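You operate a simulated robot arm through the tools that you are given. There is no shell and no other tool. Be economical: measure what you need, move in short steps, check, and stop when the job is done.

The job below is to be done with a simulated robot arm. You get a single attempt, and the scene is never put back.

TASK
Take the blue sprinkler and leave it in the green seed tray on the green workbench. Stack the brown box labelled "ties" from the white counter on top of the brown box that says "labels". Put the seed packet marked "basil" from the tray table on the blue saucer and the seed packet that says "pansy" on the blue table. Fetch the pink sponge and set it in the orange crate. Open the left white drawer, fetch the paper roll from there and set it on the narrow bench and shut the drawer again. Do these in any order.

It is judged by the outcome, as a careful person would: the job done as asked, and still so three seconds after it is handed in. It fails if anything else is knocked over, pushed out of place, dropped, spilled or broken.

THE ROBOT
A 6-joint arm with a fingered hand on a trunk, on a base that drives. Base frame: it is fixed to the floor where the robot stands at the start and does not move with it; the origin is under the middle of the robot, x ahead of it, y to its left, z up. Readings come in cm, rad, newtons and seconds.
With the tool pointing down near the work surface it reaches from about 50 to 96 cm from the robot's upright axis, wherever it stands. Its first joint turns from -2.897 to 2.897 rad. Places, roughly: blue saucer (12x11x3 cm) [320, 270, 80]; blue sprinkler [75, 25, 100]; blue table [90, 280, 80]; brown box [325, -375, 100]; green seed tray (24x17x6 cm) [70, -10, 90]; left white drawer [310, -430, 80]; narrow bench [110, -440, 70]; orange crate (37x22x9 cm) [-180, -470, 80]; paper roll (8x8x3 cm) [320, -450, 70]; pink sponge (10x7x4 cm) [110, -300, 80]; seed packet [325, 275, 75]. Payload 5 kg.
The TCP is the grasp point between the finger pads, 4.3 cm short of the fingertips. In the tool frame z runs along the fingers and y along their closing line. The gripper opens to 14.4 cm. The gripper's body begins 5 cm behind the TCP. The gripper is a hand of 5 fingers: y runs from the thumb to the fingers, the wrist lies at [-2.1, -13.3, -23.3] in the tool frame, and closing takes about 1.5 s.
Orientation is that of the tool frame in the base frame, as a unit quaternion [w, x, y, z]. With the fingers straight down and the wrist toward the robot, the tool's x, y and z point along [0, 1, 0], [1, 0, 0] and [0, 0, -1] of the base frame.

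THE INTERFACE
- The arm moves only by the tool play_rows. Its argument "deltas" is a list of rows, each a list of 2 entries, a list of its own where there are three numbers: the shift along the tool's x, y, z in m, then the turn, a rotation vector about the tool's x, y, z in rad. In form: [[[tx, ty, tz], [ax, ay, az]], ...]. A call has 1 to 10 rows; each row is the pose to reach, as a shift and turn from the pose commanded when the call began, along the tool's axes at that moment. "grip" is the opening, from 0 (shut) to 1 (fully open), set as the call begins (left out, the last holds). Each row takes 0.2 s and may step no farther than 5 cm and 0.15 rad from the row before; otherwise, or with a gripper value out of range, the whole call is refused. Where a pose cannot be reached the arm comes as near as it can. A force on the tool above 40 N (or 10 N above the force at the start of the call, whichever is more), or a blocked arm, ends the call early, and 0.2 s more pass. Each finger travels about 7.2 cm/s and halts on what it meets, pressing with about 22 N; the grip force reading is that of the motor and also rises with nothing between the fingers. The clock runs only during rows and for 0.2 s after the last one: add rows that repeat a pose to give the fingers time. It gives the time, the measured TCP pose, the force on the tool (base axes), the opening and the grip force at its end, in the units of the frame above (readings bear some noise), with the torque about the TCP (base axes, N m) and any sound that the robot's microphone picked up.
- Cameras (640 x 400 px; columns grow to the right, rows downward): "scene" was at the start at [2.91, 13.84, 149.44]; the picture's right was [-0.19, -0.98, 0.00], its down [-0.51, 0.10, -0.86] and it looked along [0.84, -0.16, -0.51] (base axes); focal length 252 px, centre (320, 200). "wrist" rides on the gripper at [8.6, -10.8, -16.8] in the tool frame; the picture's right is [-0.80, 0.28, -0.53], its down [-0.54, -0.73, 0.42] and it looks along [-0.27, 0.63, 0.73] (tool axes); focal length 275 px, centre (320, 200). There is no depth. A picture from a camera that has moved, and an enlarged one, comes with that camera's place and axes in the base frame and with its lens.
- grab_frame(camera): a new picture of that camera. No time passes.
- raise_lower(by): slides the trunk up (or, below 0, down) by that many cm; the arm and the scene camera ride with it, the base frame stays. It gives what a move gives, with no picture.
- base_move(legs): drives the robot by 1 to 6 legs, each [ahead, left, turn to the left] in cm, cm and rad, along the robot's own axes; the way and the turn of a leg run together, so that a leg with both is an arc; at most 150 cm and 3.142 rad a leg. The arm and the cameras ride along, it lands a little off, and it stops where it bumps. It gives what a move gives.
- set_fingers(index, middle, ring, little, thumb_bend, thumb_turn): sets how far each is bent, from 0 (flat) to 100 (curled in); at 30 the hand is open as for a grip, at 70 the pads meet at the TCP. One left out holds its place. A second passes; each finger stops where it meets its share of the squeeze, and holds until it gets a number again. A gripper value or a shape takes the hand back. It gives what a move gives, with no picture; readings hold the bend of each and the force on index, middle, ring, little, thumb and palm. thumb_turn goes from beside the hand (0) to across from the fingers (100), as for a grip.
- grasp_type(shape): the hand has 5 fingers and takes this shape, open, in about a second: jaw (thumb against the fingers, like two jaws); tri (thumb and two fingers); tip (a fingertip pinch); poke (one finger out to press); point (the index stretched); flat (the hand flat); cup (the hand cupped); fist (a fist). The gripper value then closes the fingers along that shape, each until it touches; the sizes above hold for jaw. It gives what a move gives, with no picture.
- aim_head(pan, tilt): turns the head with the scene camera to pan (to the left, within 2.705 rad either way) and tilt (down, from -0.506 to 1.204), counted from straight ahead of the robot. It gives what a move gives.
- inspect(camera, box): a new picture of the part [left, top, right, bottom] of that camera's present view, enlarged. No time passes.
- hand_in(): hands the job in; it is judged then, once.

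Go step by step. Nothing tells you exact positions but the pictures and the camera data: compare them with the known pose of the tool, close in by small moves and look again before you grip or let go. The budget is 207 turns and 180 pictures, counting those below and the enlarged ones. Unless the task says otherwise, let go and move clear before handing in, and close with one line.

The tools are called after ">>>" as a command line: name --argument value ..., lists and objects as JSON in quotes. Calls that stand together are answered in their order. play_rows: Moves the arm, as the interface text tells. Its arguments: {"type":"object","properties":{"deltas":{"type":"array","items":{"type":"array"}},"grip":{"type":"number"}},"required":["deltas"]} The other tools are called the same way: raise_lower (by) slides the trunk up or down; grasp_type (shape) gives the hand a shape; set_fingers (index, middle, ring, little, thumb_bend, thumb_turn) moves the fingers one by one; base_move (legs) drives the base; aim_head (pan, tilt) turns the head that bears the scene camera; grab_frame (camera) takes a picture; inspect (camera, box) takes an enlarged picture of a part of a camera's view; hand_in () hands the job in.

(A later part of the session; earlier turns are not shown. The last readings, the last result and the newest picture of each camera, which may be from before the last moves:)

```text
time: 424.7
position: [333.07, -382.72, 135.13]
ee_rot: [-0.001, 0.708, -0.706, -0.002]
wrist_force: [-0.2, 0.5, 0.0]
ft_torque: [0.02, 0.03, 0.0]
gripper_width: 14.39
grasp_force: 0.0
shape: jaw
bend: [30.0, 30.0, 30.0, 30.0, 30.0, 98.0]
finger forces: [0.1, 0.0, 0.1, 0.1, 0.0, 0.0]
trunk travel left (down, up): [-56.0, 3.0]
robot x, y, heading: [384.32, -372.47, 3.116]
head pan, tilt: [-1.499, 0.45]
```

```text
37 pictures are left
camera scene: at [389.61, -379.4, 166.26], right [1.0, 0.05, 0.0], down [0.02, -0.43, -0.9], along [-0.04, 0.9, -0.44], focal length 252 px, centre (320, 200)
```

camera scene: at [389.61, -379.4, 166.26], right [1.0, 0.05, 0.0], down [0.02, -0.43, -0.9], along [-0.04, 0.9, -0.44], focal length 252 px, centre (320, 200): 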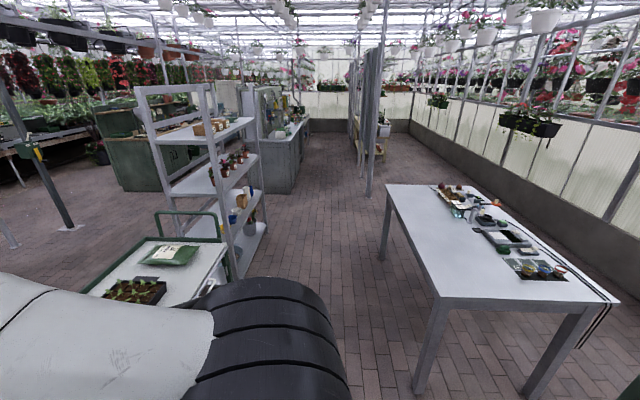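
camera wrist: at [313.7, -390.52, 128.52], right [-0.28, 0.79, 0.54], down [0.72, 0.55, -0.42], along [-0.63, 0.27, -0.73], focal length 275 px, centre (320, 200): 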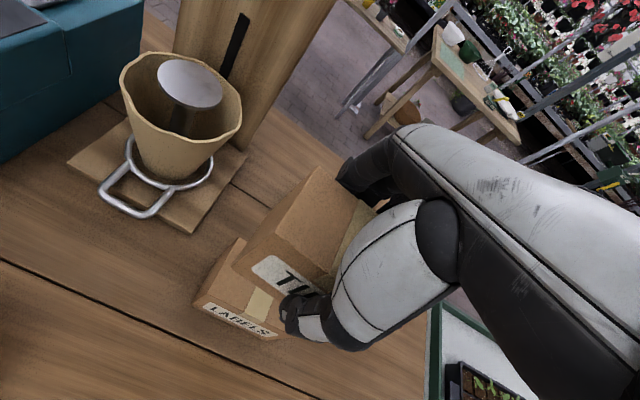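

A clear aisle runs north at x≈380. Driving up it.

>>> base_move --legs '[[0, 0, -1.545], [150, 0, 0], [150, 0, 0]]'

>>> aim_head --pan 0.15 --tilt 0.4

>>> grab_frame --camera "scene"

```text
time: 443.1
position: [377.44, -15.96, 135.17]
ee_rot: [0.002, 0.0, 1.0, 0.001]
wrist_force: [-0.4, 0.7, 0.4]
ft_torque: [-0.05, 0.01, 0.03]
gripper_width: 14.4
grasp_force: 0.1
shape: jaw
bend: [30.0, 30.0, 30.0, 30.0, 30.0, 98.0]
finger forces: [0.0, 0.0, 0.1, 0.1, 0.1, 0.0]
trunk travel left (down, up): [-56.0, 3.0]
robot x, y, heading: [387.22, -67.63, 1.541]
head pan, tilt: [-1.499, 0.45]
```

```text
time: 444.8
position: [377.38, -16.18, 135.15]
ee_rot: [0.002, 0.0, 1.0, 0.0]
wrist_force: [0.1, 0.6, -0.4]
ft_torque: [-0.01, 0.03, -0.02]
gripper_width: 14.36
grasp_force: 0.0
shape: jaw
bend: [30.0, 30.0, 30.0, 30.0, 30.0, 98.0]
finger forces: [0.0, 0.0, 0.0, 0.0, 0.0, 0.1]
trunk travel left (down, up): [-56.0, 3.0]
robot x, y, heading: [386.86, -67.4, 1.545]
head pan, tilt: [0.15, 0.4]
```

```text
36 pictures are left
camera scene: at [370.16, -63.85, 166.73], right [0.99, 0.12, 0.0], down [0.05, -0.39, -0.92], along [-0.11, 0.91, -0.39], focal length 252 px, centre (320, 200)
```

scene: 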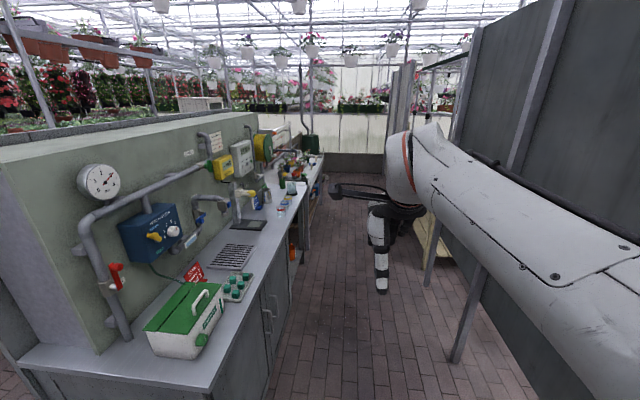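

The aisle continues past a gray counter on the left. Driving further to find the tray table.

>>> base_move --legs '[[0, 0, 0.03], [130, -4, 0], [100, 0, 0]]'

>>> aim_head --pan 0.6 --tilt 0.5

>>> grab_frame --camera "scene"

```text
time: 456.3
position: [379.86, 209.43, 135.22]
ee_rot: [0.003, -0.019, 1.0, 0.001]
wrist_force: [0.1, 0.2, -0.1]
ft_torque: [-0.02, -0.03, 0.0]
gripper_width: 14.39
grasp_force: 0.1
shape: jaw
bend: [30.0, 30.0, 30.0, 30.0, 30.0, 98.0]
finger forces: [0.0, 0.0, 0.1, 0.0, 0.0, 0.0]
trunk travel left (down, up): [-56.0, 3.0]
robot x, y, heading: [391.41, 158.47, 1.584]
head pan, tilt: [0.15, 0.4]
```

```text
time: 457.2
position: [379.79, 209.49, 135.22]
ee_rot: [0.003, -0.019, 1.0, 0.001]
wrist_force: [0.3, 0.8, 0.0]
ft_torque: [0.0, 0.0, -0.02]
gripper_width: 14.37
grasp_force: 0.0
shape: jaw
bend: [30.0, 30.0, 30.0, 30.0, 30.0, 98.0]
finger forces: [0.0, 0.0, 0.0, 0.1, 0.0, 0.0]
trunk travel left (down, up): [-56.0, 3.0]
robot x, y, heading: [390.85, 158.44, 1.58]
head pan, tilt: [0.6, 0.499]
```

```text
35 pictures are left
camera scene: at [370.68, 159.67, 165.82], right [0.82, 0.57, 0.0], down [0.27, -0.39, -0.88], along [-0.5, 0.72, -0.48], focal length 252 px, centre (320, 200)
```

scene: 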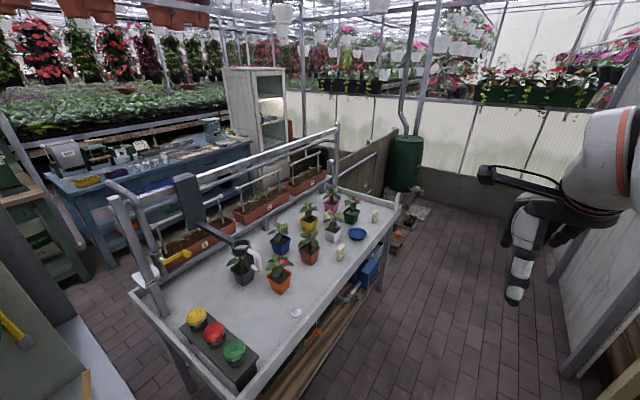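

There it is: the tray table with a blue saucer at ≈(322,267), two packets nearby, and the blue table behind at x≈95. I'll face the saucer from the east.

>>> base_move --legs '[[106, 0, 0], [0, 0, 1.56]]'

>>> aim_head --pan 0.1 --tilt 0.8

>>> grab_frame --camera "scene"

>>> inspect --camera "scene" --box '[260, 120, 460, 245]'

>>> grab_frame --camera "wrist"

```text
time: 466.4
position: [337.96, 252.65, 135.12]
ee_rot: [-0.002, 0.724, -0.69, -0.003]
wrist_force: [1.2, 1.1, -0.2]
ft_torque: [0.01, 0.0, 0.03]
gripper_width: 14.38
grasp_force: 0.1
shape: jaw
bend: [30.0, 30.0, 30.0, 30.0, 30.0, 98.0]
finger forces: [0.0, 0.0, 0.0, 0.1, 0.0, 0.1]
trunk travel left (down, up): [-56.0, 3.0]
robot x, y, heading: [388.83, 264.86, -3.122]
head pan, tilt: [0.6, 0.499]
```

```text
time: 467.4
position: [337.91, 252.55, 135.18]
ee_rot: [-0.002, 0.724, -0.69, -0.003]
wrist_force: [0.0, 0.2, 0.2]
ft_torque: [0.0, 0.03, -0.01]
gripper_width: 14.37
grasp_force: 0.1
shape: jaw
bend: [30.0, 30.0, 30.0, 30.0, 30.0, 98.0]
finger forces: [0.0, 0.1, 0.0, 0.0, 0.0, 0.0]
trunk travel left (down, up): [-56.0, 3.0]
robot x, y, heading: [388.86, 264.61, -3.121]
head pan, tilt: [0.099, 0.799]
```

```text
34 pictures are left
camera scene: at [387.19, 248.21, 163.23], right [-0.12, 0.99, 0.0], down [0.71, 0.09, -0.7], along [-0.69, -0.08, -0.72], focal length 252 px, centre (320, 200)
```

scene: 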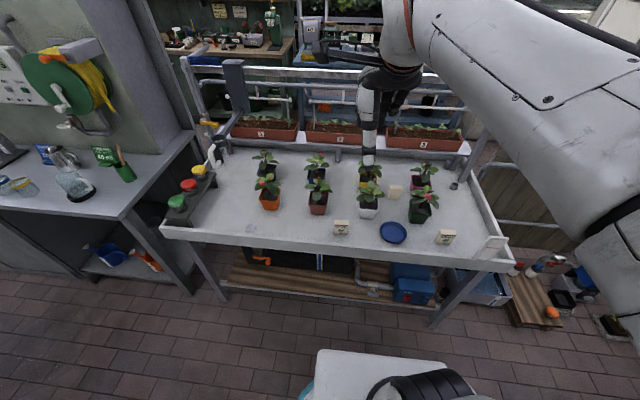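

```text
3.20 times, centred on (360, 182) of scene
camera zoom: at [387.19, 248.21, 163.23], right [-0.12, 0.99, 0.0], down [0.71, 0.09, -0.7], along [-0.69, -0.08, -0.72], focal length 807 px, centre (192, 256)
```

zoom: 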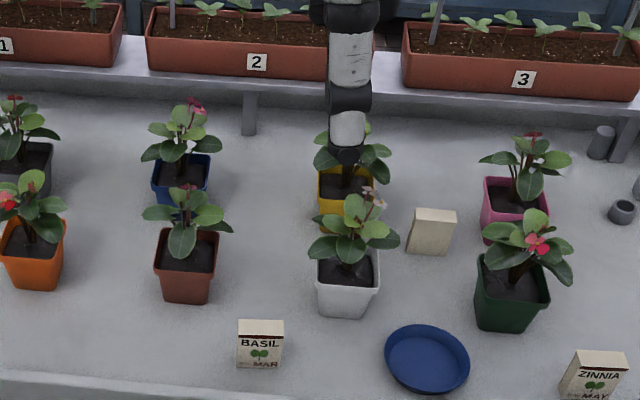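

```text
32 pictures are left
camera wrist: at [349.16, 244.61, 151.81], right [-0.32, 0.78, 0.54], down [0.7, 0.58, -0.42], along [-0.64, 0.24, -0.73], focal length 275 px, centre (320, 200)
```

wrist: 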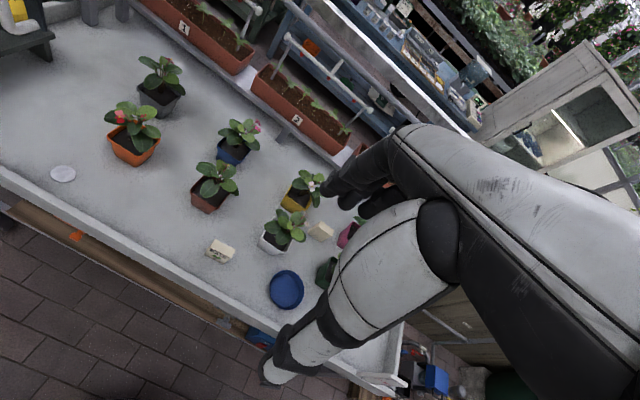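

I see BASIL at ≈(319,249.6), ZINNIA to the right, the saucer at ≈(319,271.5), and a third packet facing away at ≈(295,274) that should be PANSY. I'll use the three-finger grip for BASIL first.

>>> grasp_type --shape "tri"

>>> play_rows --deltas '[[[0.007, 0.04, 0], [0, 0, 0]], [[0.014, 0.08, 0], [0, 0, 0]], [[0.021, 0.12, 0], [0, 0, 0]], [[0.028, 0.16, 0], [0, 0, 0]], [[0.031, 0.192, 0], [0, 0, 0]], [[0.031, 0.192, 0], [0, 0, 0]]]' --grip 0.55

>>> raise_lower --by -40

>>> grab_frame --camera "wrist"

>>> inspect --camera "scene" --box '[260, 70, 460, 195]'

```text
time: 468.3
position: [337.93, 252.71, 135.22]
ee_rot: [0.0, 0.723, -0.691, -0.003]
wrist_force: [0.3, 0.0, -0.5]
ft_torque: [0.01, -0.01, 0.05]
gripper_width: 14.36
grasp_force: 0.1
shape: tri
bend: [30.0, 30.0, 99.0, 99.0, 30.0, 98.0]
finger forces: [0.1, 0.0, 0.0, 0.1, 0.1, 0.0]
trunk travel left (down, up): [-56.0, 3.0]
robot x, y, heading: [388.8, 264.73, -3.125]
head pan, tilt: [0.099, 0.799]
```

```text
time: 469.7
position: [318.72, 248.37, 135.29]
ee_rot: [-0.001, 0.724, -0.69, -0.003]
wrist_force: [0.0, -0.7, 0.6]
ft_torque: [-0.01, 0.01, 0.0]
gripper_width: 7.96
grasp_force: 0.1
shape: tri
bend: [74.0, 43.0, 99.0, 99.0, 68.0, 100.0]
finger forces: [0.0, 0.0, 0.0, 0.0, 0.1, 0.0]
trunk travel left (down, up): [-56.0, 3.0]
robot x, y, heading: [388.74, 264.91, -3.117]
head pan, tilt: [0.099, 0.799]
```

```text
time: 473.5
position: [318.73, 248.34, 95.32]
ee_rot: [-0.001, 0.723, -0.691, -0.002]
wrist_force: [-0.3, 0.1, -0.7]
ft_torque: [-0.03, -0.02, 0.03]
gripper_width: 7.98
grasp_force: 0.0
shape: tri
bend: [74.0, 43.0, 99.0, 99.0, 68.0, 100.0]
finger forces: [0.0, 0.0, 0.1, 0.0, 0.1, 0.0]
trunk travel left (down, up): [-16.0, 43.0]
robot x, y, heading: [388.86, 264.57, -3.123]
head pan, tilt: [0.099, 0.799]
```

```text
31 pictures are left
camera wrist: at [329.89, 240.35, 111.92], right [-0.32, 0.78, 0.54], down [0.7, 0.58, -0.42], along [-0.64, 0.24, -0.73], focal length 275 px, centre (320, 200)
```

wrist: 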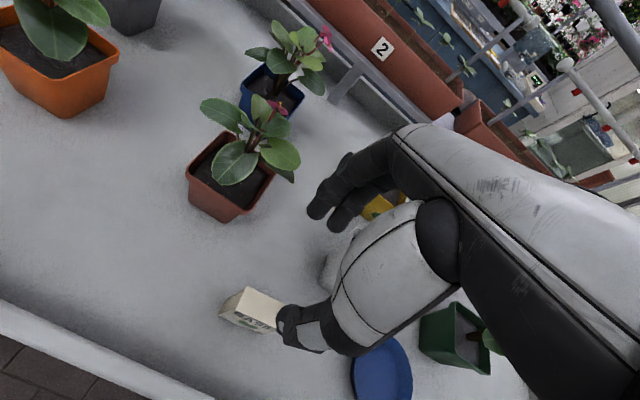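

```text
3.20 times, centred on (360, 132) of scene
camera zoom: at [387.19, 248.22, 123.22], right [-0.12, 0.99, 0.0], down [0.71, 0.08, -0.7], along [-0.69, -0.08, -0.72], focal length 807 px, centre (192, 416)
```

zoom: 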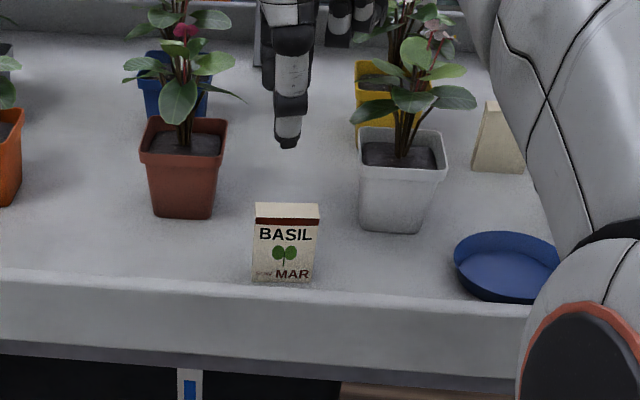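

BASIL packet: centre ≈ (321,249), z 75.5–82.7. Descending around it.

>>> play_rows --deltas '[[[0, -0.024, 0.0], [0, 0, 0]], [[0, -0.024, 0.045], [0, 0, 0]], [[0, -0.024, 0.09], [0, 0, 0]], [[0, -0.024, 0.132], [0, 0, 0]], [[0, -0.024, 0.132], [0, 0, 0]]]'

>>> play_rows --deltas '[[[0, 0, 0], [0, 0, 0]], [[0, 0, 0], [0, 0, 0]], [[0, 0, 0], [0, 0, 0]], [[0, 0, 0], [0, 0, 0]], [[0, 0, 0], [0, 0, 0]], [[0, 0, 0], [0, 0, 0]]]' --grip 0.0

>>> inspect --camera "scene" --box '[260, 70, 460, 195]'

```text
time: 474.7
position: [320.78, 248.71, 81.66]
ee_rot: [-0.001, 0.723, -0.691, -0.003]
wrist_force: [-0.4, 0.8, 0.2]
ft_torque: [0.0, 0.02, -0.01]
gripper_width: 7.97
grasp_force: 0.1
shape: tri
bend: [74.0, 43.0, 99.0, 99.0, 68.0, 100.0]
finger forces: [0.1, 0.0, 0.4, 0.0, 0.0, 0.0]
trunk travel left (down, up): [-16.0, 43.0]
robot x, y, heading: [388.81, 264.7, -3.126]
head pan, tilt: [0.099, 0.799]
```

```text
time: 476.1
position: [320.85, 248.8, 81.75]
ee_rot: [-0.002, 0.724, -0.69, -0.003]
wrist_force: [-0.8, -0.3, -1.0]
ft_torque: [-0.03, -0.02, 0.01]
gripper_width: 2.1
grasp_force: 21.9
shape: tri
bend: [73.0, 62.0, 100.0, 100.0, 74.0, 100.0]
finger forces: [9.9, 9.5, 0.0, 0.0, 19.5, 0.0]
trunk travel left (down, up): [-16.0, 43.0]
robot x, y, heading: [388.8, 264.57, -3.121]
head pan, tilt: [0.099, 0.799]
```

```text
3.20 times, centred on (360, 132) of scene
camera zoom: at [387.19, 248.22, 123.22], right [-0.12, 0.99, 0.0], down [0.71, 0.08, -0.7], along [-0.69, -0.08, -0.72], focal length 807 px, centre (192, 416)
```

zoom: 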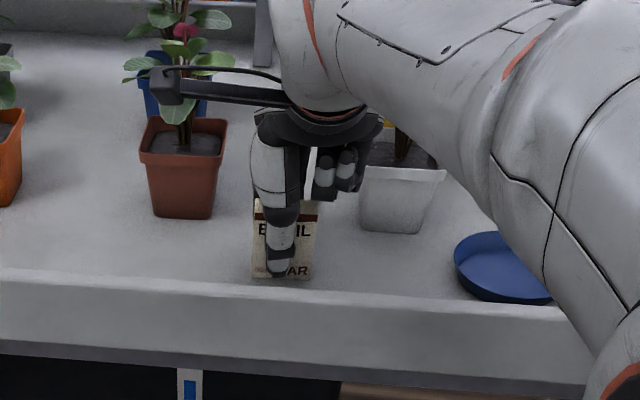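

BASIL gripped (2.1 cm). Lift and move above the saucer.

>>> play_rows --deltas '[[[0, 0, -0.045], [0, 0, 0]], [[0, 0, -0.09], [0, 0, 0]], [[0, 0, -0.135], [0, 0, 0]], [[-0.045, 0, -0.14], [0, 0, 0]], [[-0.09, 0, -0.14], [0, 0, 0]], [[-0.135, 0, -0.14], [0, 0, 0]], [[-0.18, 0, -0.14], [0, 0, 0]], [[-0.224, -0.001, -0.14], [0, 0, 0]], [[-0.224, -0.001, -0.14], [0, 0, 0]]]'

>>> grab_frame --camera "wrist"

>>> inspect --camera "scene" --box '[300, 70, 500, 195]'

```text
time: 478.1
position: [319.94, 270.96, 96.05]
ee_rot: [-0.002, 0.724, -0.69, -0.002]
wrist_force: [0.3, -0.3, -0.6]
ft_torque: [-0.01, 0.0, 0.01]
gripper_width: 2.11
grasp_force: 21.9
shape: tri
bend: [73.0, 62.0, 100.0, 100.0, 74.0, 100.0]
finger forces: [9.9, 9.7, 0.1, 0.0, 19.6, 0.0]
trunk travel left (down, up): [-16.0, 43.0]
robot x, y, heading: [389.03, 265.15, -3.123]
head pan, tilt: [0.099, 0.799]
```

```text
28 pictures are left
camera wrist: at [331.14, 262.93, 112.66], right [-0.32, 0.78, 0.54], down [0.7, 0.58, -0.42], along [-0.64, 0.24, -0.73], focal length 275 px, centre (320, 200)
```

wrist: 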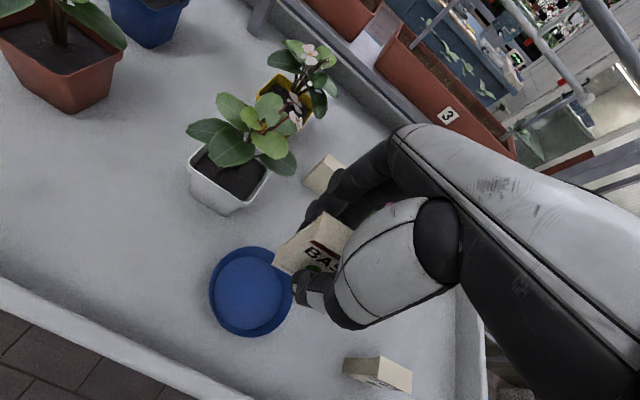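

```text
3.20 times, centred on (400, 132) of scene
camera zoom: at [387.19, 248.23, 123.22], right [-0.12, 0.99, 0.0], down [0.71, 0.08, -0.7], along [-0.69, -0.08, -0.72], focal length 807 px, centre (64, 416)
```

zoom: 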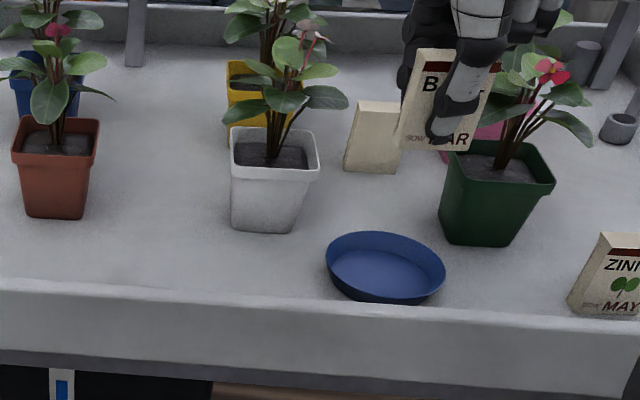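

Centred over the saucer within half a centimetre. Lowering.

>>> play_rows --deltas '[[[0, 0, 0.045], [0, 0, 0]], [[0, 0, 0.09], [0, 0, 0]], [[0, 0, 0.125], [0, 0, 0]], [[0, 0, 0.132], [0, 0, 0]], [[0, 0, 0.132], [0, 0, 0]]]'

>>> play_rows --deltas '[[[0, 0, 0.004], [0, 0, 0]], [[0, 0, 0.006], [0, 0, 0]], [[0, 0, 0.006], [0, 0, 0]]]'

```text
time: 479.3
position: [319.91, 270.86, 83.07]
ee_rot: [-0.001, 0.723, -0.69, -0.003]
wrist_force: [0.1, -0.6, 0.0]
ft_torque: [0.01, 0.0, -0.03]
gripper_width: 2.1
grasp_force: 22.2
shape: tri
bend: [73.0, 62.0, 100.0, 100.0, 74.0, 100.0]
finger forces: [9.8, 9.5, 0.1, 0.1, 19.4, 0.1]
trunk travel left (down, up): [-16.0, 43.0]
robot x, y, heading: [388.95, 265.08, -3.122]
head pan, tilt: [0.099, 0.799]
```

```text
time: 480.1
position: [320.02, 270.87, 82.46]
ee_rot: [-0.001, 0.723, -0.69, -0.003]
wrist_force: [0.5, 0.7, -0.4]
ft_torque: [0.02, -0.01, 0.0]
gripper_width: 2.1
grasp_force: 22.1
shape: tri
bend: [73.0, 62.0, 100.0, 100.0, 74.0, 100.0]
finger forces: [9.8, 9.7, 0.0, 0.0, 19.4, 0.1]
trunk travel left (down, up): [-16.0, 43.0]
robot x, y, heading: [389.0, 264.91, -3.121]
head pan, tilt: [0.099, 0.799]
```

>>> play_rows --deltas '[[[0, 0, 0.004], [0, 0, 0]], [[0, 0, 0.006], [0, 0, 0]], [[0, 0, 0.006], [0, 0, 0]]]'

>>> inspect --camera "scene" --box '[360, 90, 460, 170]'

```text
time: 480.9
position: [320.14, 270.92, 82.04]
ee_rot: [-0.001, 0.723, -0.69, -0.003]
wrist_force: [-1.9, -1.7, 9.4]
ft_torque: [-0.01, 0.13, 0.01]
gripper_width: 2.15
grasp_force: 22.2
shape: tri
bend: [73.0, 62.0, 100.0, 100.0, 74.0, 100.0]
finger forces: [11.4, 11.2, 0.0, 0.0, 20.6, 0.1]
trunk travel left (down, up): [-16.0, 43.0]
robot x, y, heading: [388.76, 264.23, -3.12]
head pan, tilt: [0.099, 0.799]
```

```text
5.00 times, centred on (410, 130) of scene
camera zoom: at [387.23, 248.22, 123.23], right [-0.12, 0.99, 0.0], down [0.71, 0.08, -0.7], along [-0.69, -0.08, -0.72], focal length 1261 px, centre (-130, 550)
```

zoom: 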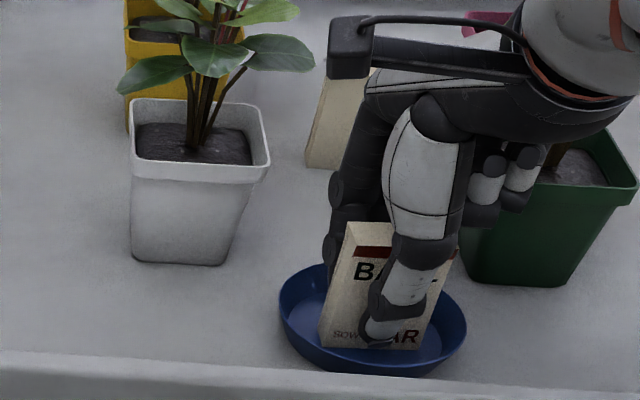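

BASIL rests in the saucer. Release slightly and lift straight up.

>>> play_rows --deltas '[[[0, 0, -0.002], [0, 0, 0]], [[0, 0, -0.002], [0, 0, 0]], [[0, 0, -0.002], [0, 0, 0]], [[0, 0, -0.002], [0, 0, 0]], [[0, 0, -0.03], [0, 0, 0]], [[0, 0, -0.07], [0, 0, 0]], [[0, 0, -0.11], [0, 0, 0]], [[0, 0, -0.15], [0, 0, 0]], [[0, 0, -0.18], [0, 0, 0]], [[0, 0, -0.18], [0, 0, 0]]]' --grip 0.36

>>> grab_frame --camera "wrist"

>>> grab_frame --camera "scene"

```text
time: 483.1
position: [319.98, 270.57, 99.96]
ee_rot: [-0.001, 0.723, -0.69, -0.002]
wrist_force: [0.3, 0.2, -0.2]
ft_torque: [0.01, 0.0, 0.0]
gripper_width: 5.14
grasp_force: 0.0
shape: tri
bend: [74.0, 51.0, 99.0, 99.0, 73.0, 100.0]
finger forces: [0.1, 0.0, 0.0, 0.0, 0.0, 0.1]
trunk travel left (down, up): [-16.0, 43.0]
robot x, y, heading: [389.06, 264.71, -3.118]
head pan, tilt: [0.099, 0.799]
```

```text
25 pictures are left
camera wrist: at [331.19, 262.66, 116.54], right [-0.32, 0.78, 0.54], down [0.7, 0.58, -0.42], along [-0.64, 0.24, -0.73], focal length 275 px, centre (320, 200)
```

wrist: 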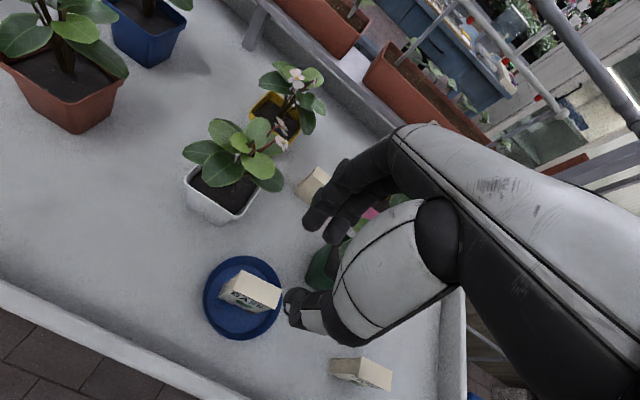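

```text
24 pictures are left
camera scene: at [387.19, 248.22, 123.22], right [-0.12, 0.99, 0.0], down [0.71, 0.08, -0.7], along [-0.69, -0.08, -0.72], focal length 252 px, centre (320, 200)
```

scene: 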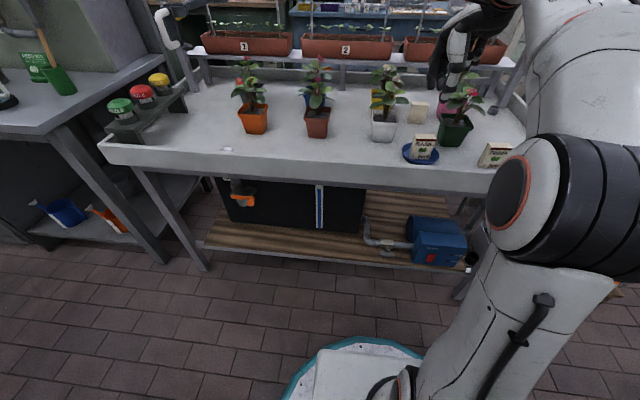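

BASIL stands in the saucer. Next the third packet at ≈(297,273.5) amid the plants: raise, drive 12 cm closer, and hover above it with a slight roll so the palm stays in the gap.

>>> raise_lower --by 30

>>> base_move --legs '[[12, 0, 0]]'

>>> play_rows --deltas '[[[-0.004, 0.022, 0.034], [0, -0.04, 0]], [[-0.009, 0.044, 0.068], [0, -0.08, 0]], [[-0.013, 0.065, 0.102], [0, -0.12, 0]], [[-0.018, 0.087, 0.136], [0, -0.16, 0]], [[-0.022, 0.109, 0.17], [0, -0.2, 0]], [[-0.022, 0.109, 0.17], [0, -0.2, 0]]]'

>>> grab_frame --camera "wrist"

>>> inspect --camera "scene" --box '[320, 90, 500, 215]'

```text
time: 486.1
position: [319.96, 270.74, 129.88]
ee_rot: [-0.001, 0.724, -0.69, -0.003]
wrist_force: [0.4, 0.3, 1.1]
ft_torque: [0.0, 0.01, 0.0]
gripper_width: 5.17
grasp_force: 0.0
shape: tri
bend: [74.0, 51.0, 99.0, 99.0, 73.0, 100.0]
finger forces: [0.0, 0.1, 0.1, 0.1, 0.1, 0.0]
trunk travel left (down, up): [-46.0, 13.0]
robot x, y, heading: [388.88, 264.59, -3.121]
head pan, tilt: [0.099, 0.799]
```

```text
time: 487.3
position: [307.67, 270.3, 129.79]
ee_rot: [-0.001, 0.724, -0.69, -0.002]
wrist_force: [0.2, 0.0, -0.6]
ft_torque: [-0.04, -0.05, 0.01]
gripper_width: 5.16
grasp_force: 0.0
shape: tri
bend: [74.0, 51.0, 99.0, 99.0, 73.0, 100.0]
finger forces: [0.0, 0.0, 0.0, 0.0, 0.1, 0.0]
trunk travel left (down, up): [-46.0, 13.0]
robot x, y, heading: [376.61, 264.54, -3.121]
head pan, tilt: [0.099, 0.799]
```

```text
time: 488.7
position: [296.66, 272.21, 112.72]
ee_rot: [-0.07, 0.72, -0.686, -0.075]
wrist_force: [-0.7, -0.8, 0.1]
ft_torque: [0.01, 0.01, 0.01]
gripper_width: 5.15
grasp_force: 0.1
shape: tri
bend: [74.0, 51.0, 99.0, 99.0, 73.0, 100.0]
finger forces: [0.0, 0.0, 0.1, 0.1, 0.0, 0.0]
trunk travel left (down, up): [-46.0, 13.0]
robot x, y, heading: [376.23, 264.39, -3.123]
head pan, tilt: [0.099, 0.799]
```

```text
23 pictures are left
camera wrist: at [308.01, 261.08, 127.38], right [-0.32, 0.66, 0.69], down [0.69, 0.65, -0.3], along [-0.65, 0.38, -0.66], focal length 275 px, centre (320, 200)
```

wrist: 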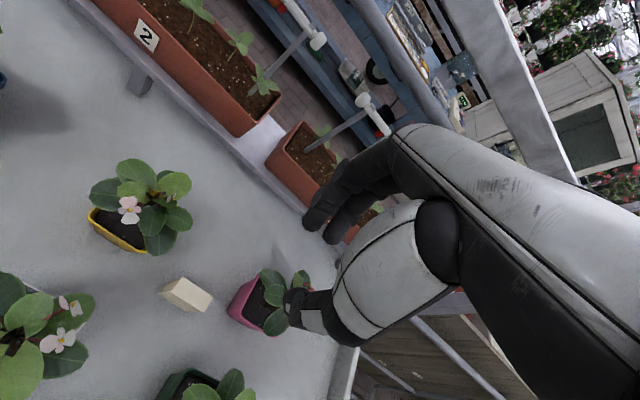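

```text
3.20 times, centred on (410, 152) of scene
camera zoom: at [374.94, 247.97, 153.22], right [-0.12, 0.99, 0.0], down [0.71, 0.09, -0.7], along [-0.69, -0.08, -0.72], focal length 807 px, centre (32, 352)
```

zoom: 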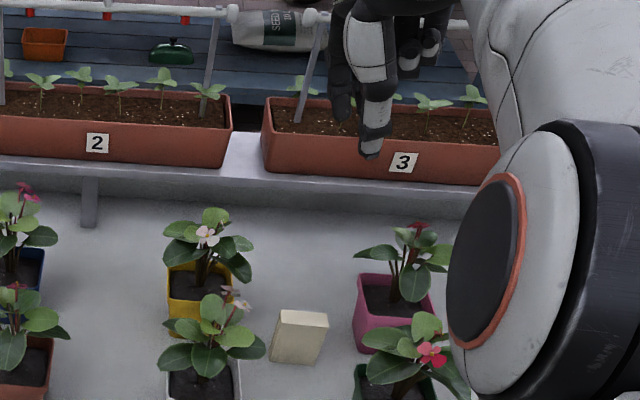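

Packet top ≈ (297.4,272.7,82.7); the foliage gap spans y≈267–277.5. Descending to just above, then checking.

>>> play_rows --deltas '[[[0.004, -0.007, 0.0], [0, 0, 0]], [[0.0112, -0.007, 0.036], [0, 0, 0]], [[0.0192, -0.007, 0.075], [0, 0, 0]], [[0.0272, -0.007, 0.114], [0, 0, 0]], [[0.0352, -0.007, 0.153], [0, 0, 0]], [[0.045, -0.007, 0.185], [0, 0, 0]], [[0.045, -0.007, 0.185], [0, 0, 0]]]'

>>> grab_frame --camera "wrist"

>>> inspect --camera "scene" --box '[320, 90, 500, 215]'

```text
time: 490.3
position: [296.99, 271.38, 93.76]
ee_rot: [-0.071, 0.72, -0.686, -0.075]
wrist_force: [1.0, -0.4, 0.6]
ft_torque: [-0.04, -0.02, 0.01]
gripper_width: 5.15
grasp_force: 0.0
shape: tri
bend: [74.0, 51.0, 99.0, 99.0, 73.0, 100.0]
finger forces: [0.0, 0.0, 0.0, 0.0, 0.0, 0.0]
trunk travel left (down, up): [-46.0, 13.0]
robot x, y, heading: [376.41, 264.29, -3.118]
head pan, tilt: [0.099, 0.799]
```

```text
21 pictures are left
camera wrist: at [308.4, 260.3, 108.3], right [-0.32, 0.66, 0.69], down [0.69, 0.65, -0.3], along [-0.65, 0.38, -0.66], focal length 275 px, centre (320, 200)
```

wrist: 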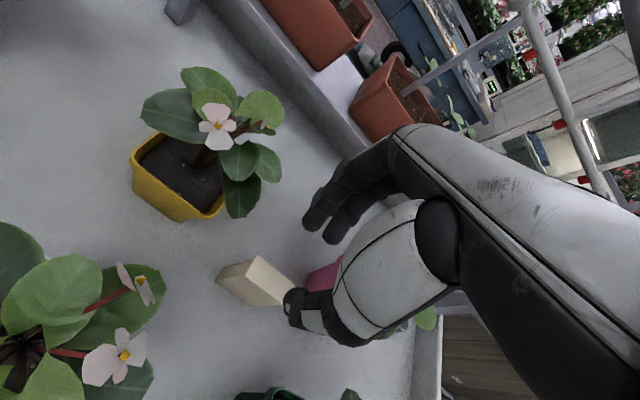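

```text
3.20 times, centred on (410, 152) of scene
camera zoom: at [374.94, 247.97, 153.22], right [-0.12, 0.99, 0.0], down [0.71, 0.09, -0.7], along [-0.69, -0.08, -0.72], focal length 807 px, centre (32, 352)
```

zoom: 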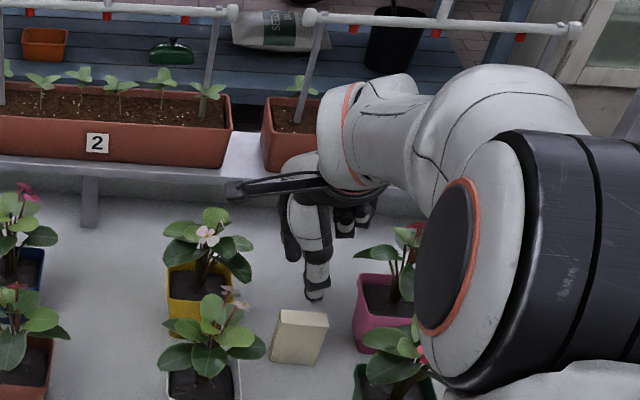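

Clear path between the plants. Descend the last 11 cm and close.

>>> play_rows --deltas '[[[0.006, -0.006, 0.028], [0, 0, 0]], [[0.0115, -0.006, 0.056], [0, 0, 0]], [[0.017, -0.006, 0.084], [0, 0, 0]], [[0.023, -0.006, 0.1117], [0, 0, 0]], [[0.023, -0.006, 0.1117], [0, 0, 0]]]'

>>> play_rows --deltas '[[[0, 0, 0], [0, 0, 0]], [[0, 0, 0], [0, 0, 0]], [[0, 0, 0], [0, 0, 0]], [[0, 0, 0], [0, 0, 0]], [[0, 0, 0], [0, 0, 0]], [[0, 0, 0], [0, 0, 0]]]' --grip 0.0

>>> inspect --camera "scene" --box '[320, 90, 500, 215]'

```text
time: 491.5
position: [297.82, 271.5, 82.15]
ee_rot: [-0.071, 0.72, -0.686, -0.075]
wrist_force: [-0.8, -0.6, -1.1]
ft_torque: [0.01, 0.01, 0.01]
gripper_width: 5.15
grasp_force: 0.0
shape: tri
bend: [74.0, 51.0, 99.0, 99.0, 73.0, 100.0]
finger forces: [0.1, 0.1, 0.0, 0.0, 0.0, 0.0]
trunk travel left (down, up): [-46.0, 13.0]
robot x, y, heading: [376.57, 264.63, -3.12]
head pan, tilt: [0.099, 0.799]
```

```text
time: 492.9
position: [297.81, 271.48, 82.28]
ee_rot: [-0.071, 0.72, -0.687, -0.074]
wrist_force: [-0.2, 0.2, 1.4]
ft_torque: [-0.03, 0.04, 0.02]
gripper_width: 2.14
grasp_force: 22.2
shape: tri
bend: [73.0, 62.0, 100.0, 100.0, 74.0, 100.0]
finger forces: [10.0, 9.4, 0.1, 0.0, 19.3, 0.1]
trunk travel left (down, up): [-46.0, 13.0]
robot x, y, heading: [376.72, 264.69, -3.122]
head pan, tilt: [0.099, 0.799]
```

```text
3.20 times, centred on (410, 152) of scene
camera zoom: at [374.95, 247.98, 153.22], right [-0.12, 0.99, 0.0], down [0.71, 0.09, -0.7], along [-0.69, -0.08, -0.72], focal length 807 px, centre (32, 352)
```

zoom: 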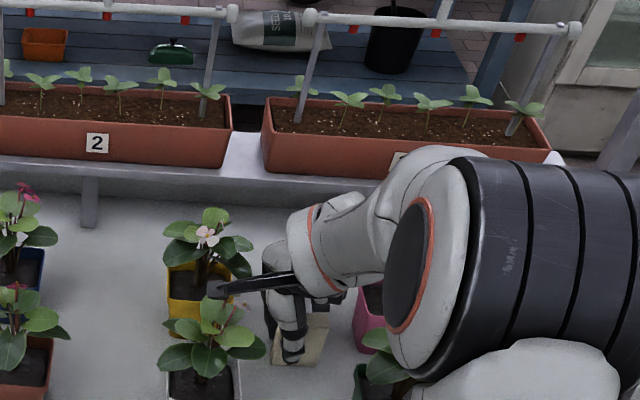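

Gripped (2.1 cm), plants undisturbed. Lifting straight up 28 cm.

>>> play_rows --deltas '[[[-0.007, 0, -0.034], [0, 0, 0]], [[-0.014, 0, -0.069], [0, 0, 0]], [[-0.021, 0, -0.103], [0, 0, 0]], [[-0.028, 0, -0.137], [0, 0, 0]], [[-0.035, 0, -0.172], [0, 0, 0]], [[-0.042, 0, -0.206], [0, 0, 0]], [[-0.049, 0, -0.24], [0, 0, 0]], [[-0.056, 0, -0.274], [0, 0, 0]], [[-0.056, 0, -0.274], [0, 0, 0]]]'

>>> raise_lower --by 13

>>> play_rows --deltas '[[[0, -0.04, 0], [0, 0.04, 0]], [[0, -0.08, 0], [0, 0.08, 0]], [[0, -0.12, 0], [0, 0.12, 0]], [[0, -0.16, 0], [0, 0.16, 0]], [[0, -0.2, 0], [0, 0.2, 0]], [[0, -0.24, 0], [0, 0.2, 0]], [[0, -0.24, 0], [0, 0.2, 0]]]'

>>> grab_frame --camera "wrist"

```text
time: 494.9
position: [298.06, 271.6, 110.29]
ee_rot: [-0.07, 0.72, -0.687, -0.074]
wrist_force: [0.9, -0.2, -0.4]
ft_torque: [-0.02, 0.02, 0.0]
gripper_width: 2.13
grasp_force: 21.8
shape: tri
bend: [73.0, 62.0, 100.0, 100.0, 74.0, 100.0]
finger forces: [10.0, 9.5, 0.1, 0.1, 19.4, 0.0]
trunk travel left (down, up): [-46.0, 13.0]
robot x, y, heading: [376.31, 264.66, -3.127]
head pan, tilt: [0.099, 0.799]
```

```text
time: 496.5
position: [298.1, 271.56, 123.31]
ee_rot: [-0.071, 0.72, -0.686, -0.074]
wrist_force: [-0.8, 0.4, 0.2]
ft_torque: [0.0, -0.01, 0.01]
gripper_width: 2.11
grasp_force: 21.9
shape: tri
bend: [73.0, 62.0, 100.0, 100.0, 74.0, 100.0]
finger forces: [10.0, 9.4, 0.0, 0.0, 19.3, 0.0]
trunk travel left (down, up): [-59.0, 0.0]
robot x, y, heading: [376.63, 264.38, -3.119]
head pan, tilt: [0.099, 0.799]
```

```text
time: 498.1
position: [322.24, 272.52, 123.49]
ee_rot: [-0.002, 0.724, -0.69, -0.003]
wrist_force: [0.2, 0.1, -0.6]
ft_torque: [-0.01, -0.01, 0.03]
gripper_width: 2.12
grasp_force: 21.7
shape: tri
bend: [73.0, 62.0, 100.0, 100.0, 74.0, 100.0]
finger forces: [10.1, 9.6, 0.0, 0.0, 19.5, 0.0]
trunk travel left (down, up): [-59.0, 0.0]
robot x, y, heading: [376.4, 264.29, -3.123]
head pan, tilt: [0.099, 0.799]
```

```text
18 pictures are left
camera wrist: at [333.4, 264.49, 140.11], right [-0.32, 0.78, 0.54], down [0.7, 0.58, -0.42], along [-0.64, 0.24, -0.73], focal length 275 px, centre (320, 200)
```

wrist: 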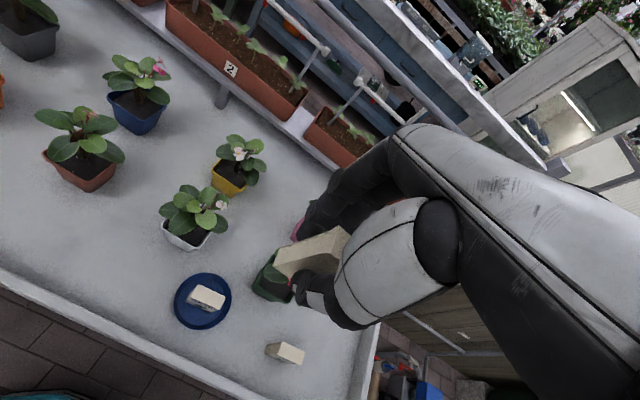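

All three packets accounted for: this one must be PANSY. Now I'll drive back down the aisle, around the gray cabinet, and up the middle aisle to the blue table.

>>> base_move --legs '[[0, 0, 1.55], [20, 15, 0], [150, 0, 0], [150, 0, 0]]'

```text
time: 517.4
position: [394.18, -99.8, 123.57]
ee_rot: [0.0, 0.999, 0.032, -0.002]
wrist_force: [0.2, -0.9, -1.1]
ft_torque: [0.02, 0.03, -0.01]
gripper_width: 2.12
grasp_force: 22.3
shape: tri
bend: [73.0, 62.0, 100.0, 100.0, 74.0, 100.0]
finger forces: [9.8, 9.4, 0.1, 0.0, 19.2, 0.0]
trunk travel left (down, up): [-59.0, 0.0]
robot x, y, heading: [401.2, -45.24, -1.53]
head pan, tilt: [0.099, 0.799]
```

>>> base_move --legs '[[33, 0, 0], [0, 0, -1.61], [120, 0, 0], [82, 0, 0], [0, 0, -1.571]]'

>>> aim_head --pan 0.1 --tilt 0.4

>>> grab_frame --camera "scene"

```text
time: 537.0
position: [204.33, -30.47, 123.38]
ee_rot: [0.002, -0.043, 0.999, 0.001]
wrist_force: [-0.4, -0.1, -0.1]
ft_torque: [0.05, -0.01, -0.02]
gripper_width: 2.07
grasp_force: 22.3
shape: tri
bend: [73.0, 62.0, 100.0, 100.0, 74.0, 100.0]
finger forces: [9.6, 9.1, 0.0, 0.0, 18.7, 0.0]
trunk travel left (down, up): [-59.0, 0.0]
robot x, y, heading: [198.28, -85.14, 1.628]
head pan, tilt: [0.099, 0.799]
```

```text
time: 537.9
position: [204.33, -30.36, 123.5]
ee_rot: [0.002, -0.042, 0.999, 0.0]
wrist_force: [0.3, 0.8, 0.0]
ft_torque: [0.01, -0.02, -0.01]
gripper_width: 2.09
grasp_force: 22.6
shape: tri
bend: [73.0, 62.0, 100.0, 100.0, 74.0, 100.0]
finger forces: [9.7, 9.1, 0.1, 0.0, 18.7, 0.0]
trunk travel left (down, up): [-59.0, 0.0]
robot x, y, heading: [198.2, -84.75, 1.631]
head pan, tilt: [0.099, 0.4]
```

```text
17 pictures are left
camera scene: at [181.76, -82.97, 169.72], right [0.99, 0.16, 0.0], down [0.06, -0.39, -0.92], along [-0.14, 0.91, -0.39], focal length 252 px, centre (320, 200)
```

scene: 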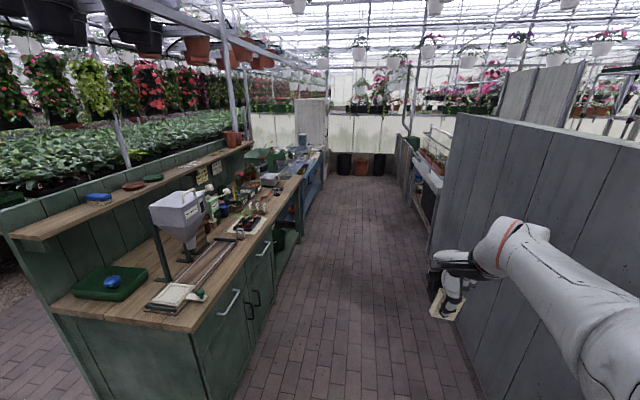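

Clear aisle north to the blue table (edge x≈132). Driving up and turning west to face it.

>>> base_move --legs '[[0, 0, -0.057], [150, 0, 0], [150, 0, 0], [40, 0, 0], [0, 0, 1.571]]'

>>> aim_head --pan 0.1 --tilt 0.65

>>> grab_frame --camera "scene"

>>> grab_frame --camera "wrist"

```text
time: 558.2
position: [138.51, 255.24, 123.47]
ee_rot: [-0.001, 0.715, -0.7, -0.002]
wrist_force: [1.2, 0.1, -0.9]
ft_torque: [-0.02, 0.03, -0.04]
gripper_width: 2.08
grasp_force: 22.1
shape: tri
bend: [73.0, 62.0, 100.0, 100.0, 74.0, 100.0]
finger forces: [9.5, 9.0, 0.0, 0.1, 18.5, 0.1]
trunk travel left (down, up): [-59.0, 0.0]
robot x, y, heading: [192.85, 245.9, 3.132]
head pan, tilt: [0.099, 0.4]
```

```text
time: 559.0
position: [138.42, 255.21, 123.51]
ee_rot: [-0.002, 0.715, -0.699, -0.001]
wrist_force: [-0.2, -0.2, 0.5]
ft_torque: [0.01, -0.04, 0.01]
gripper_width: 2.09
grasp_force: 21.8
shape: tri
bend: [73.0, 62.0, 100.0, 100.0, 74.0, 100.0]
finger forces: [9.5, 9.0, 0.0, 0.0, 18.3, 0.0]
trunk travel left (down, up): [-59.0, 0.0]
robot x, y, heading: [192.62, 246.01, 3.129]
head pan, tilt: [0.099, 0.649]
```

```text
16 pictures are left
camera scene: at [189.89, 229.16, 167.49], right [-0.09, 1.0, 0.0], down [0.6, 0.06, -0.8], along [-0.79, -0.07, -0.6], focal length 252 px, centre (320, 200)
```

scene: 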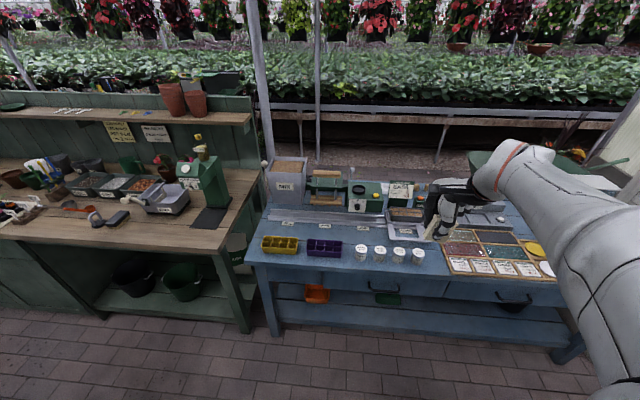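

```text
15 pictures are left
camera wrist: at [149.4, 246.88, 140.13], right [-0.3, 0.79, 0.54], down [0.71, 0.56, -0.42], along [-0.63, 0.26, -0.73], focal length 275 px, centre (320, 200)
```

wrist: 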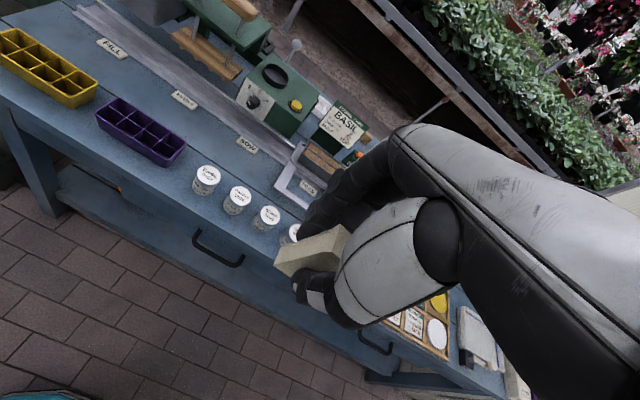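

Looking for a free spot on the blue table.

>>> inspect --camera "scene" --box '[240, 190, 460, 300]'

```text
2.91 times, centred on (350, 245) of scene
camera zoom: at [189.89, 229.16, 167.49], right [-0.09, 1.0, 0.0], down [0.6, 0.06, -0.8], along [-0.79, -0.07, -0.6], focal length 734 px, centre (233, 69)
```

zoom: 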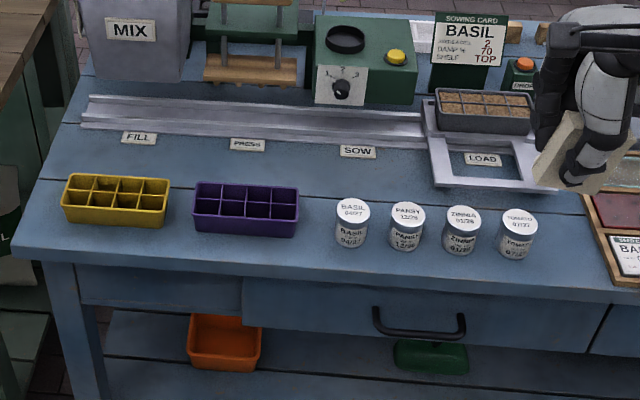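

A free strip lies behind the jars, beside the purple tray, at ≈(105,237.7), table z≈81. I'll drive 12 cm closer, move there (restoring the roll so the packet is upright), and lower.

>>> base_move --legs '[[12, 0, 0]]'

>>> play_rows --deltas '[[[0.0303, 0.0358, 0], [0, -0.0333, 0]], [[0.0606, 0.0716, 0], [0, -0.0667, 0]], [[0.091, 0.1075, 0], [0, -0.1, 0]], [[0.1213, 0.1433, 0], [0, -0.1333, 0]], [[0.1517, 0.179, 0], [0, -0.1667, 0]], [[0.182, 0.215, 0], [0, -0.2, 0]], [[0.182, 0.215, 0], [0, -0.2, 0]]]'

>>> raise_lower --by -24

>>> grab_frame --camera "wrist"

>>> grab_frame --camera "scene"

```text
time: 560.2
position: [126.34, 255.35, 123.51]
ee_rot: [-0.002, 0.713, -0.701, -0.002]
wrist_force: [-0.6, 0.1, -0.9]
ft_torque: [-0.02, -0.07, -0.02]
gripper_width: 2.04
grasp_force: 21.9
shape: tri
bend: [73.0, 62.0, 100.0, 100.0, 74.0, 100.0]
finger forces: [9.7, 9.0, 0.0, 0.1, 18.6, 0.0]
trunk travel left (down, up): [-59.0, 0.0]
robot x, y, heading: [181.07, 245.94, 3.13]
head pan, tilt: [0.099, 0.649]
```

```text
time: 561.8
position: [105.46, 236.84, 123.43]
ee_rot: [-0.071, 0.71, -0.696, -0.073]
wrist_force: [0.2, 0.0, -1.2]
ft_torque: [0.0, -0.02, 0.0]
gripper_width: 2.08
grasp_force: 21.5
shape: tri
bend: [73.0, 62.0, 100.0, 100.0, 74.0, 100.0]
finger forces: [9.6, 9.1, 0.0, 0.0, 18.7, 0.0]
trunk travel left (down, up): [-59.0, 0.0]
robot x, y, heading: [180.41, 245.85, 3.137]
head pan, tilt: [0.099, 0.649]
```

```text
time: 564.3
position: [105.42, 236.83, 99.38]
ee_rot: [-0.071, 0.71, -0.696, -0.074]
wrist_force: [-0.7, -0.4, -0.2]
ft_torque: [-0.01, 0.02, -0.01]
gripper_width: 2.09
grasp_force: 22.0
shape: tri
bend: [73.0, 62.0, 100.0, 100.0, 74.0, 100.0]
finger forces: [9.5, 9.1, 0.1, 0.0, 18.7, 0.1]
trunk travel left (down, up): [-35.0, 24.0]
robot x, y, heading: [180.65, 245.74, 3.133]
head pan, tilt: [0.099, 0.649]
```

```text
13 pictures are left
camera wrist: at [116.38, 225.28, 113.94], right [-0.3, 0.67, 0.69], down [0.71, 0.63, -0.3], along [-0.63, 0.4, -0.66], focal length 275 px, centre (320, 200)
```

wrist: 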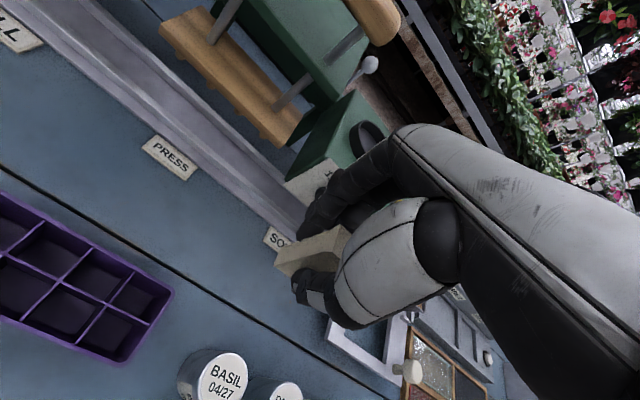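

```text
12 pictures are left
camera scene: at [177.87, 229.26, 143.48], right [-0.09, 1.0, 0.0], down [0.6, 0.05, -0.8], along [-0.79, -0.07, -0.6], focal length 252 px, centre (320, 200)
```

scene: 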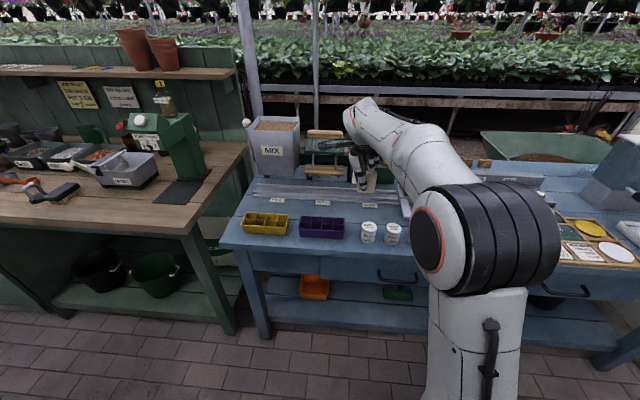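

Spot is clear on all sides. Lowering to just above the table.

>>> play_rows --deltas '[[[0.007, 0, 0.035], [0, 0, 0]], [[0.014, 0, 0.07], [0, 0, 0]], [[0.0215, 0, 0.105], [0, 0, 0]], [[0.0215, 0, 0.105], [0, 0, 0]]]'

>>> play_rows --deltas '[[[0.001, 0, 0.004], [0, 0, 0]], [[0.0016, 0, 0.008], [0, 0, 0]], [[0.0016, 0, 0.008], [0, 0, 0]]]'

```text
time: 565.3
position: [105.4, 236.61, 88.37]
ee_rot: [-0.072, 0.71, -0.696, -0.075]
wrist_force: [0.0, 0.0, -0.6]
ft_torque: [-0.02, -0.03, 0.0]
gripper_width: 2.05
grasp_force: 21.8
shape: tri
bend: [73.0, 62.0, 100.0, 100.0, 74.0, 100.0]
finger forces: [9.6, 9.0, 0.0, 0.0, 18.7, 0.0]
trunk travel left (down, up): [-35.0, 24.0]
robot x, y, heading: [180.49, 245.59, 3.136]
head pan, tilt: [0.099, 0.649]
```

```text
time: 566.1
position: [105.37, 236.69, 87.84]
ee_rot: [-0.072, 0.71, -0.696, -0.073]
wrist_force: [0.5, -0.4, -0.5]
ft_torque: [-0.04, 0.03, -0.02]
gripper_width: 2.09
grasp_force: 22.0
shape: tri
bend: [73.0, 62.0, 100.0, 100.0, 74.0, 100.0]
finger forces: [9.6, 9.0, 0.1, 0.1, 18.7, 0.0]
trunk travel left (down, up): [-35.0, 24.0]
robot x, y, heading: [180.31, 245.99, 3.13]
head pan, tilt: [0.099, 0.649]
```

>>> play_rows --deltas '[[[0.001, 0, 0.004], [0, 0, 0]], [[0.0016, 0, 0.008], [0, 0, 0]], [[0.0016, 0, 0.008], [0, 0, 0]]]'

>>> inspect --camera "scene" --box '[300, 130, 440, 240]'

```text
time: 566.9
position: [105.32, 236.75, 87.01]
ee_rot: [-0.072, 0.71, -0.697, -0.073]
wrist_force: [0.5, 0.7, 0.3]
ft_torque: [-0.01, 0.01, 0.03]
gripper_width: 2.06
grasp_force: 22.5
shape: tri
bend: [73.0, 62.0, 100.0, 100.0, 74.0, 100.0]
finger forces: [9.6, 8.9, 0.0, 0.0, 18.6, 0.0]
trunk travel left (down, up): [-35.0, 24.0]
robot x, y, heading: [180.48, 245.23, 3.133]
head pan, tilt: [0.099, 0.649]
```

```text
3.64 times, centred on (370, 185) of scene
camera zoom: at [177.86, 229.26, 143.48], right [-0.09, 1.0, 0.0], down [0.6, 0.05, -0.8], along [-0.79, -0.07, -0.6], focal length 917 px, centre (138, 254)
```

zoom: 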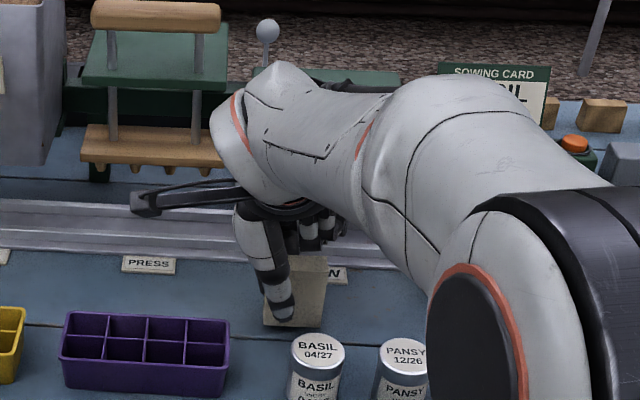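

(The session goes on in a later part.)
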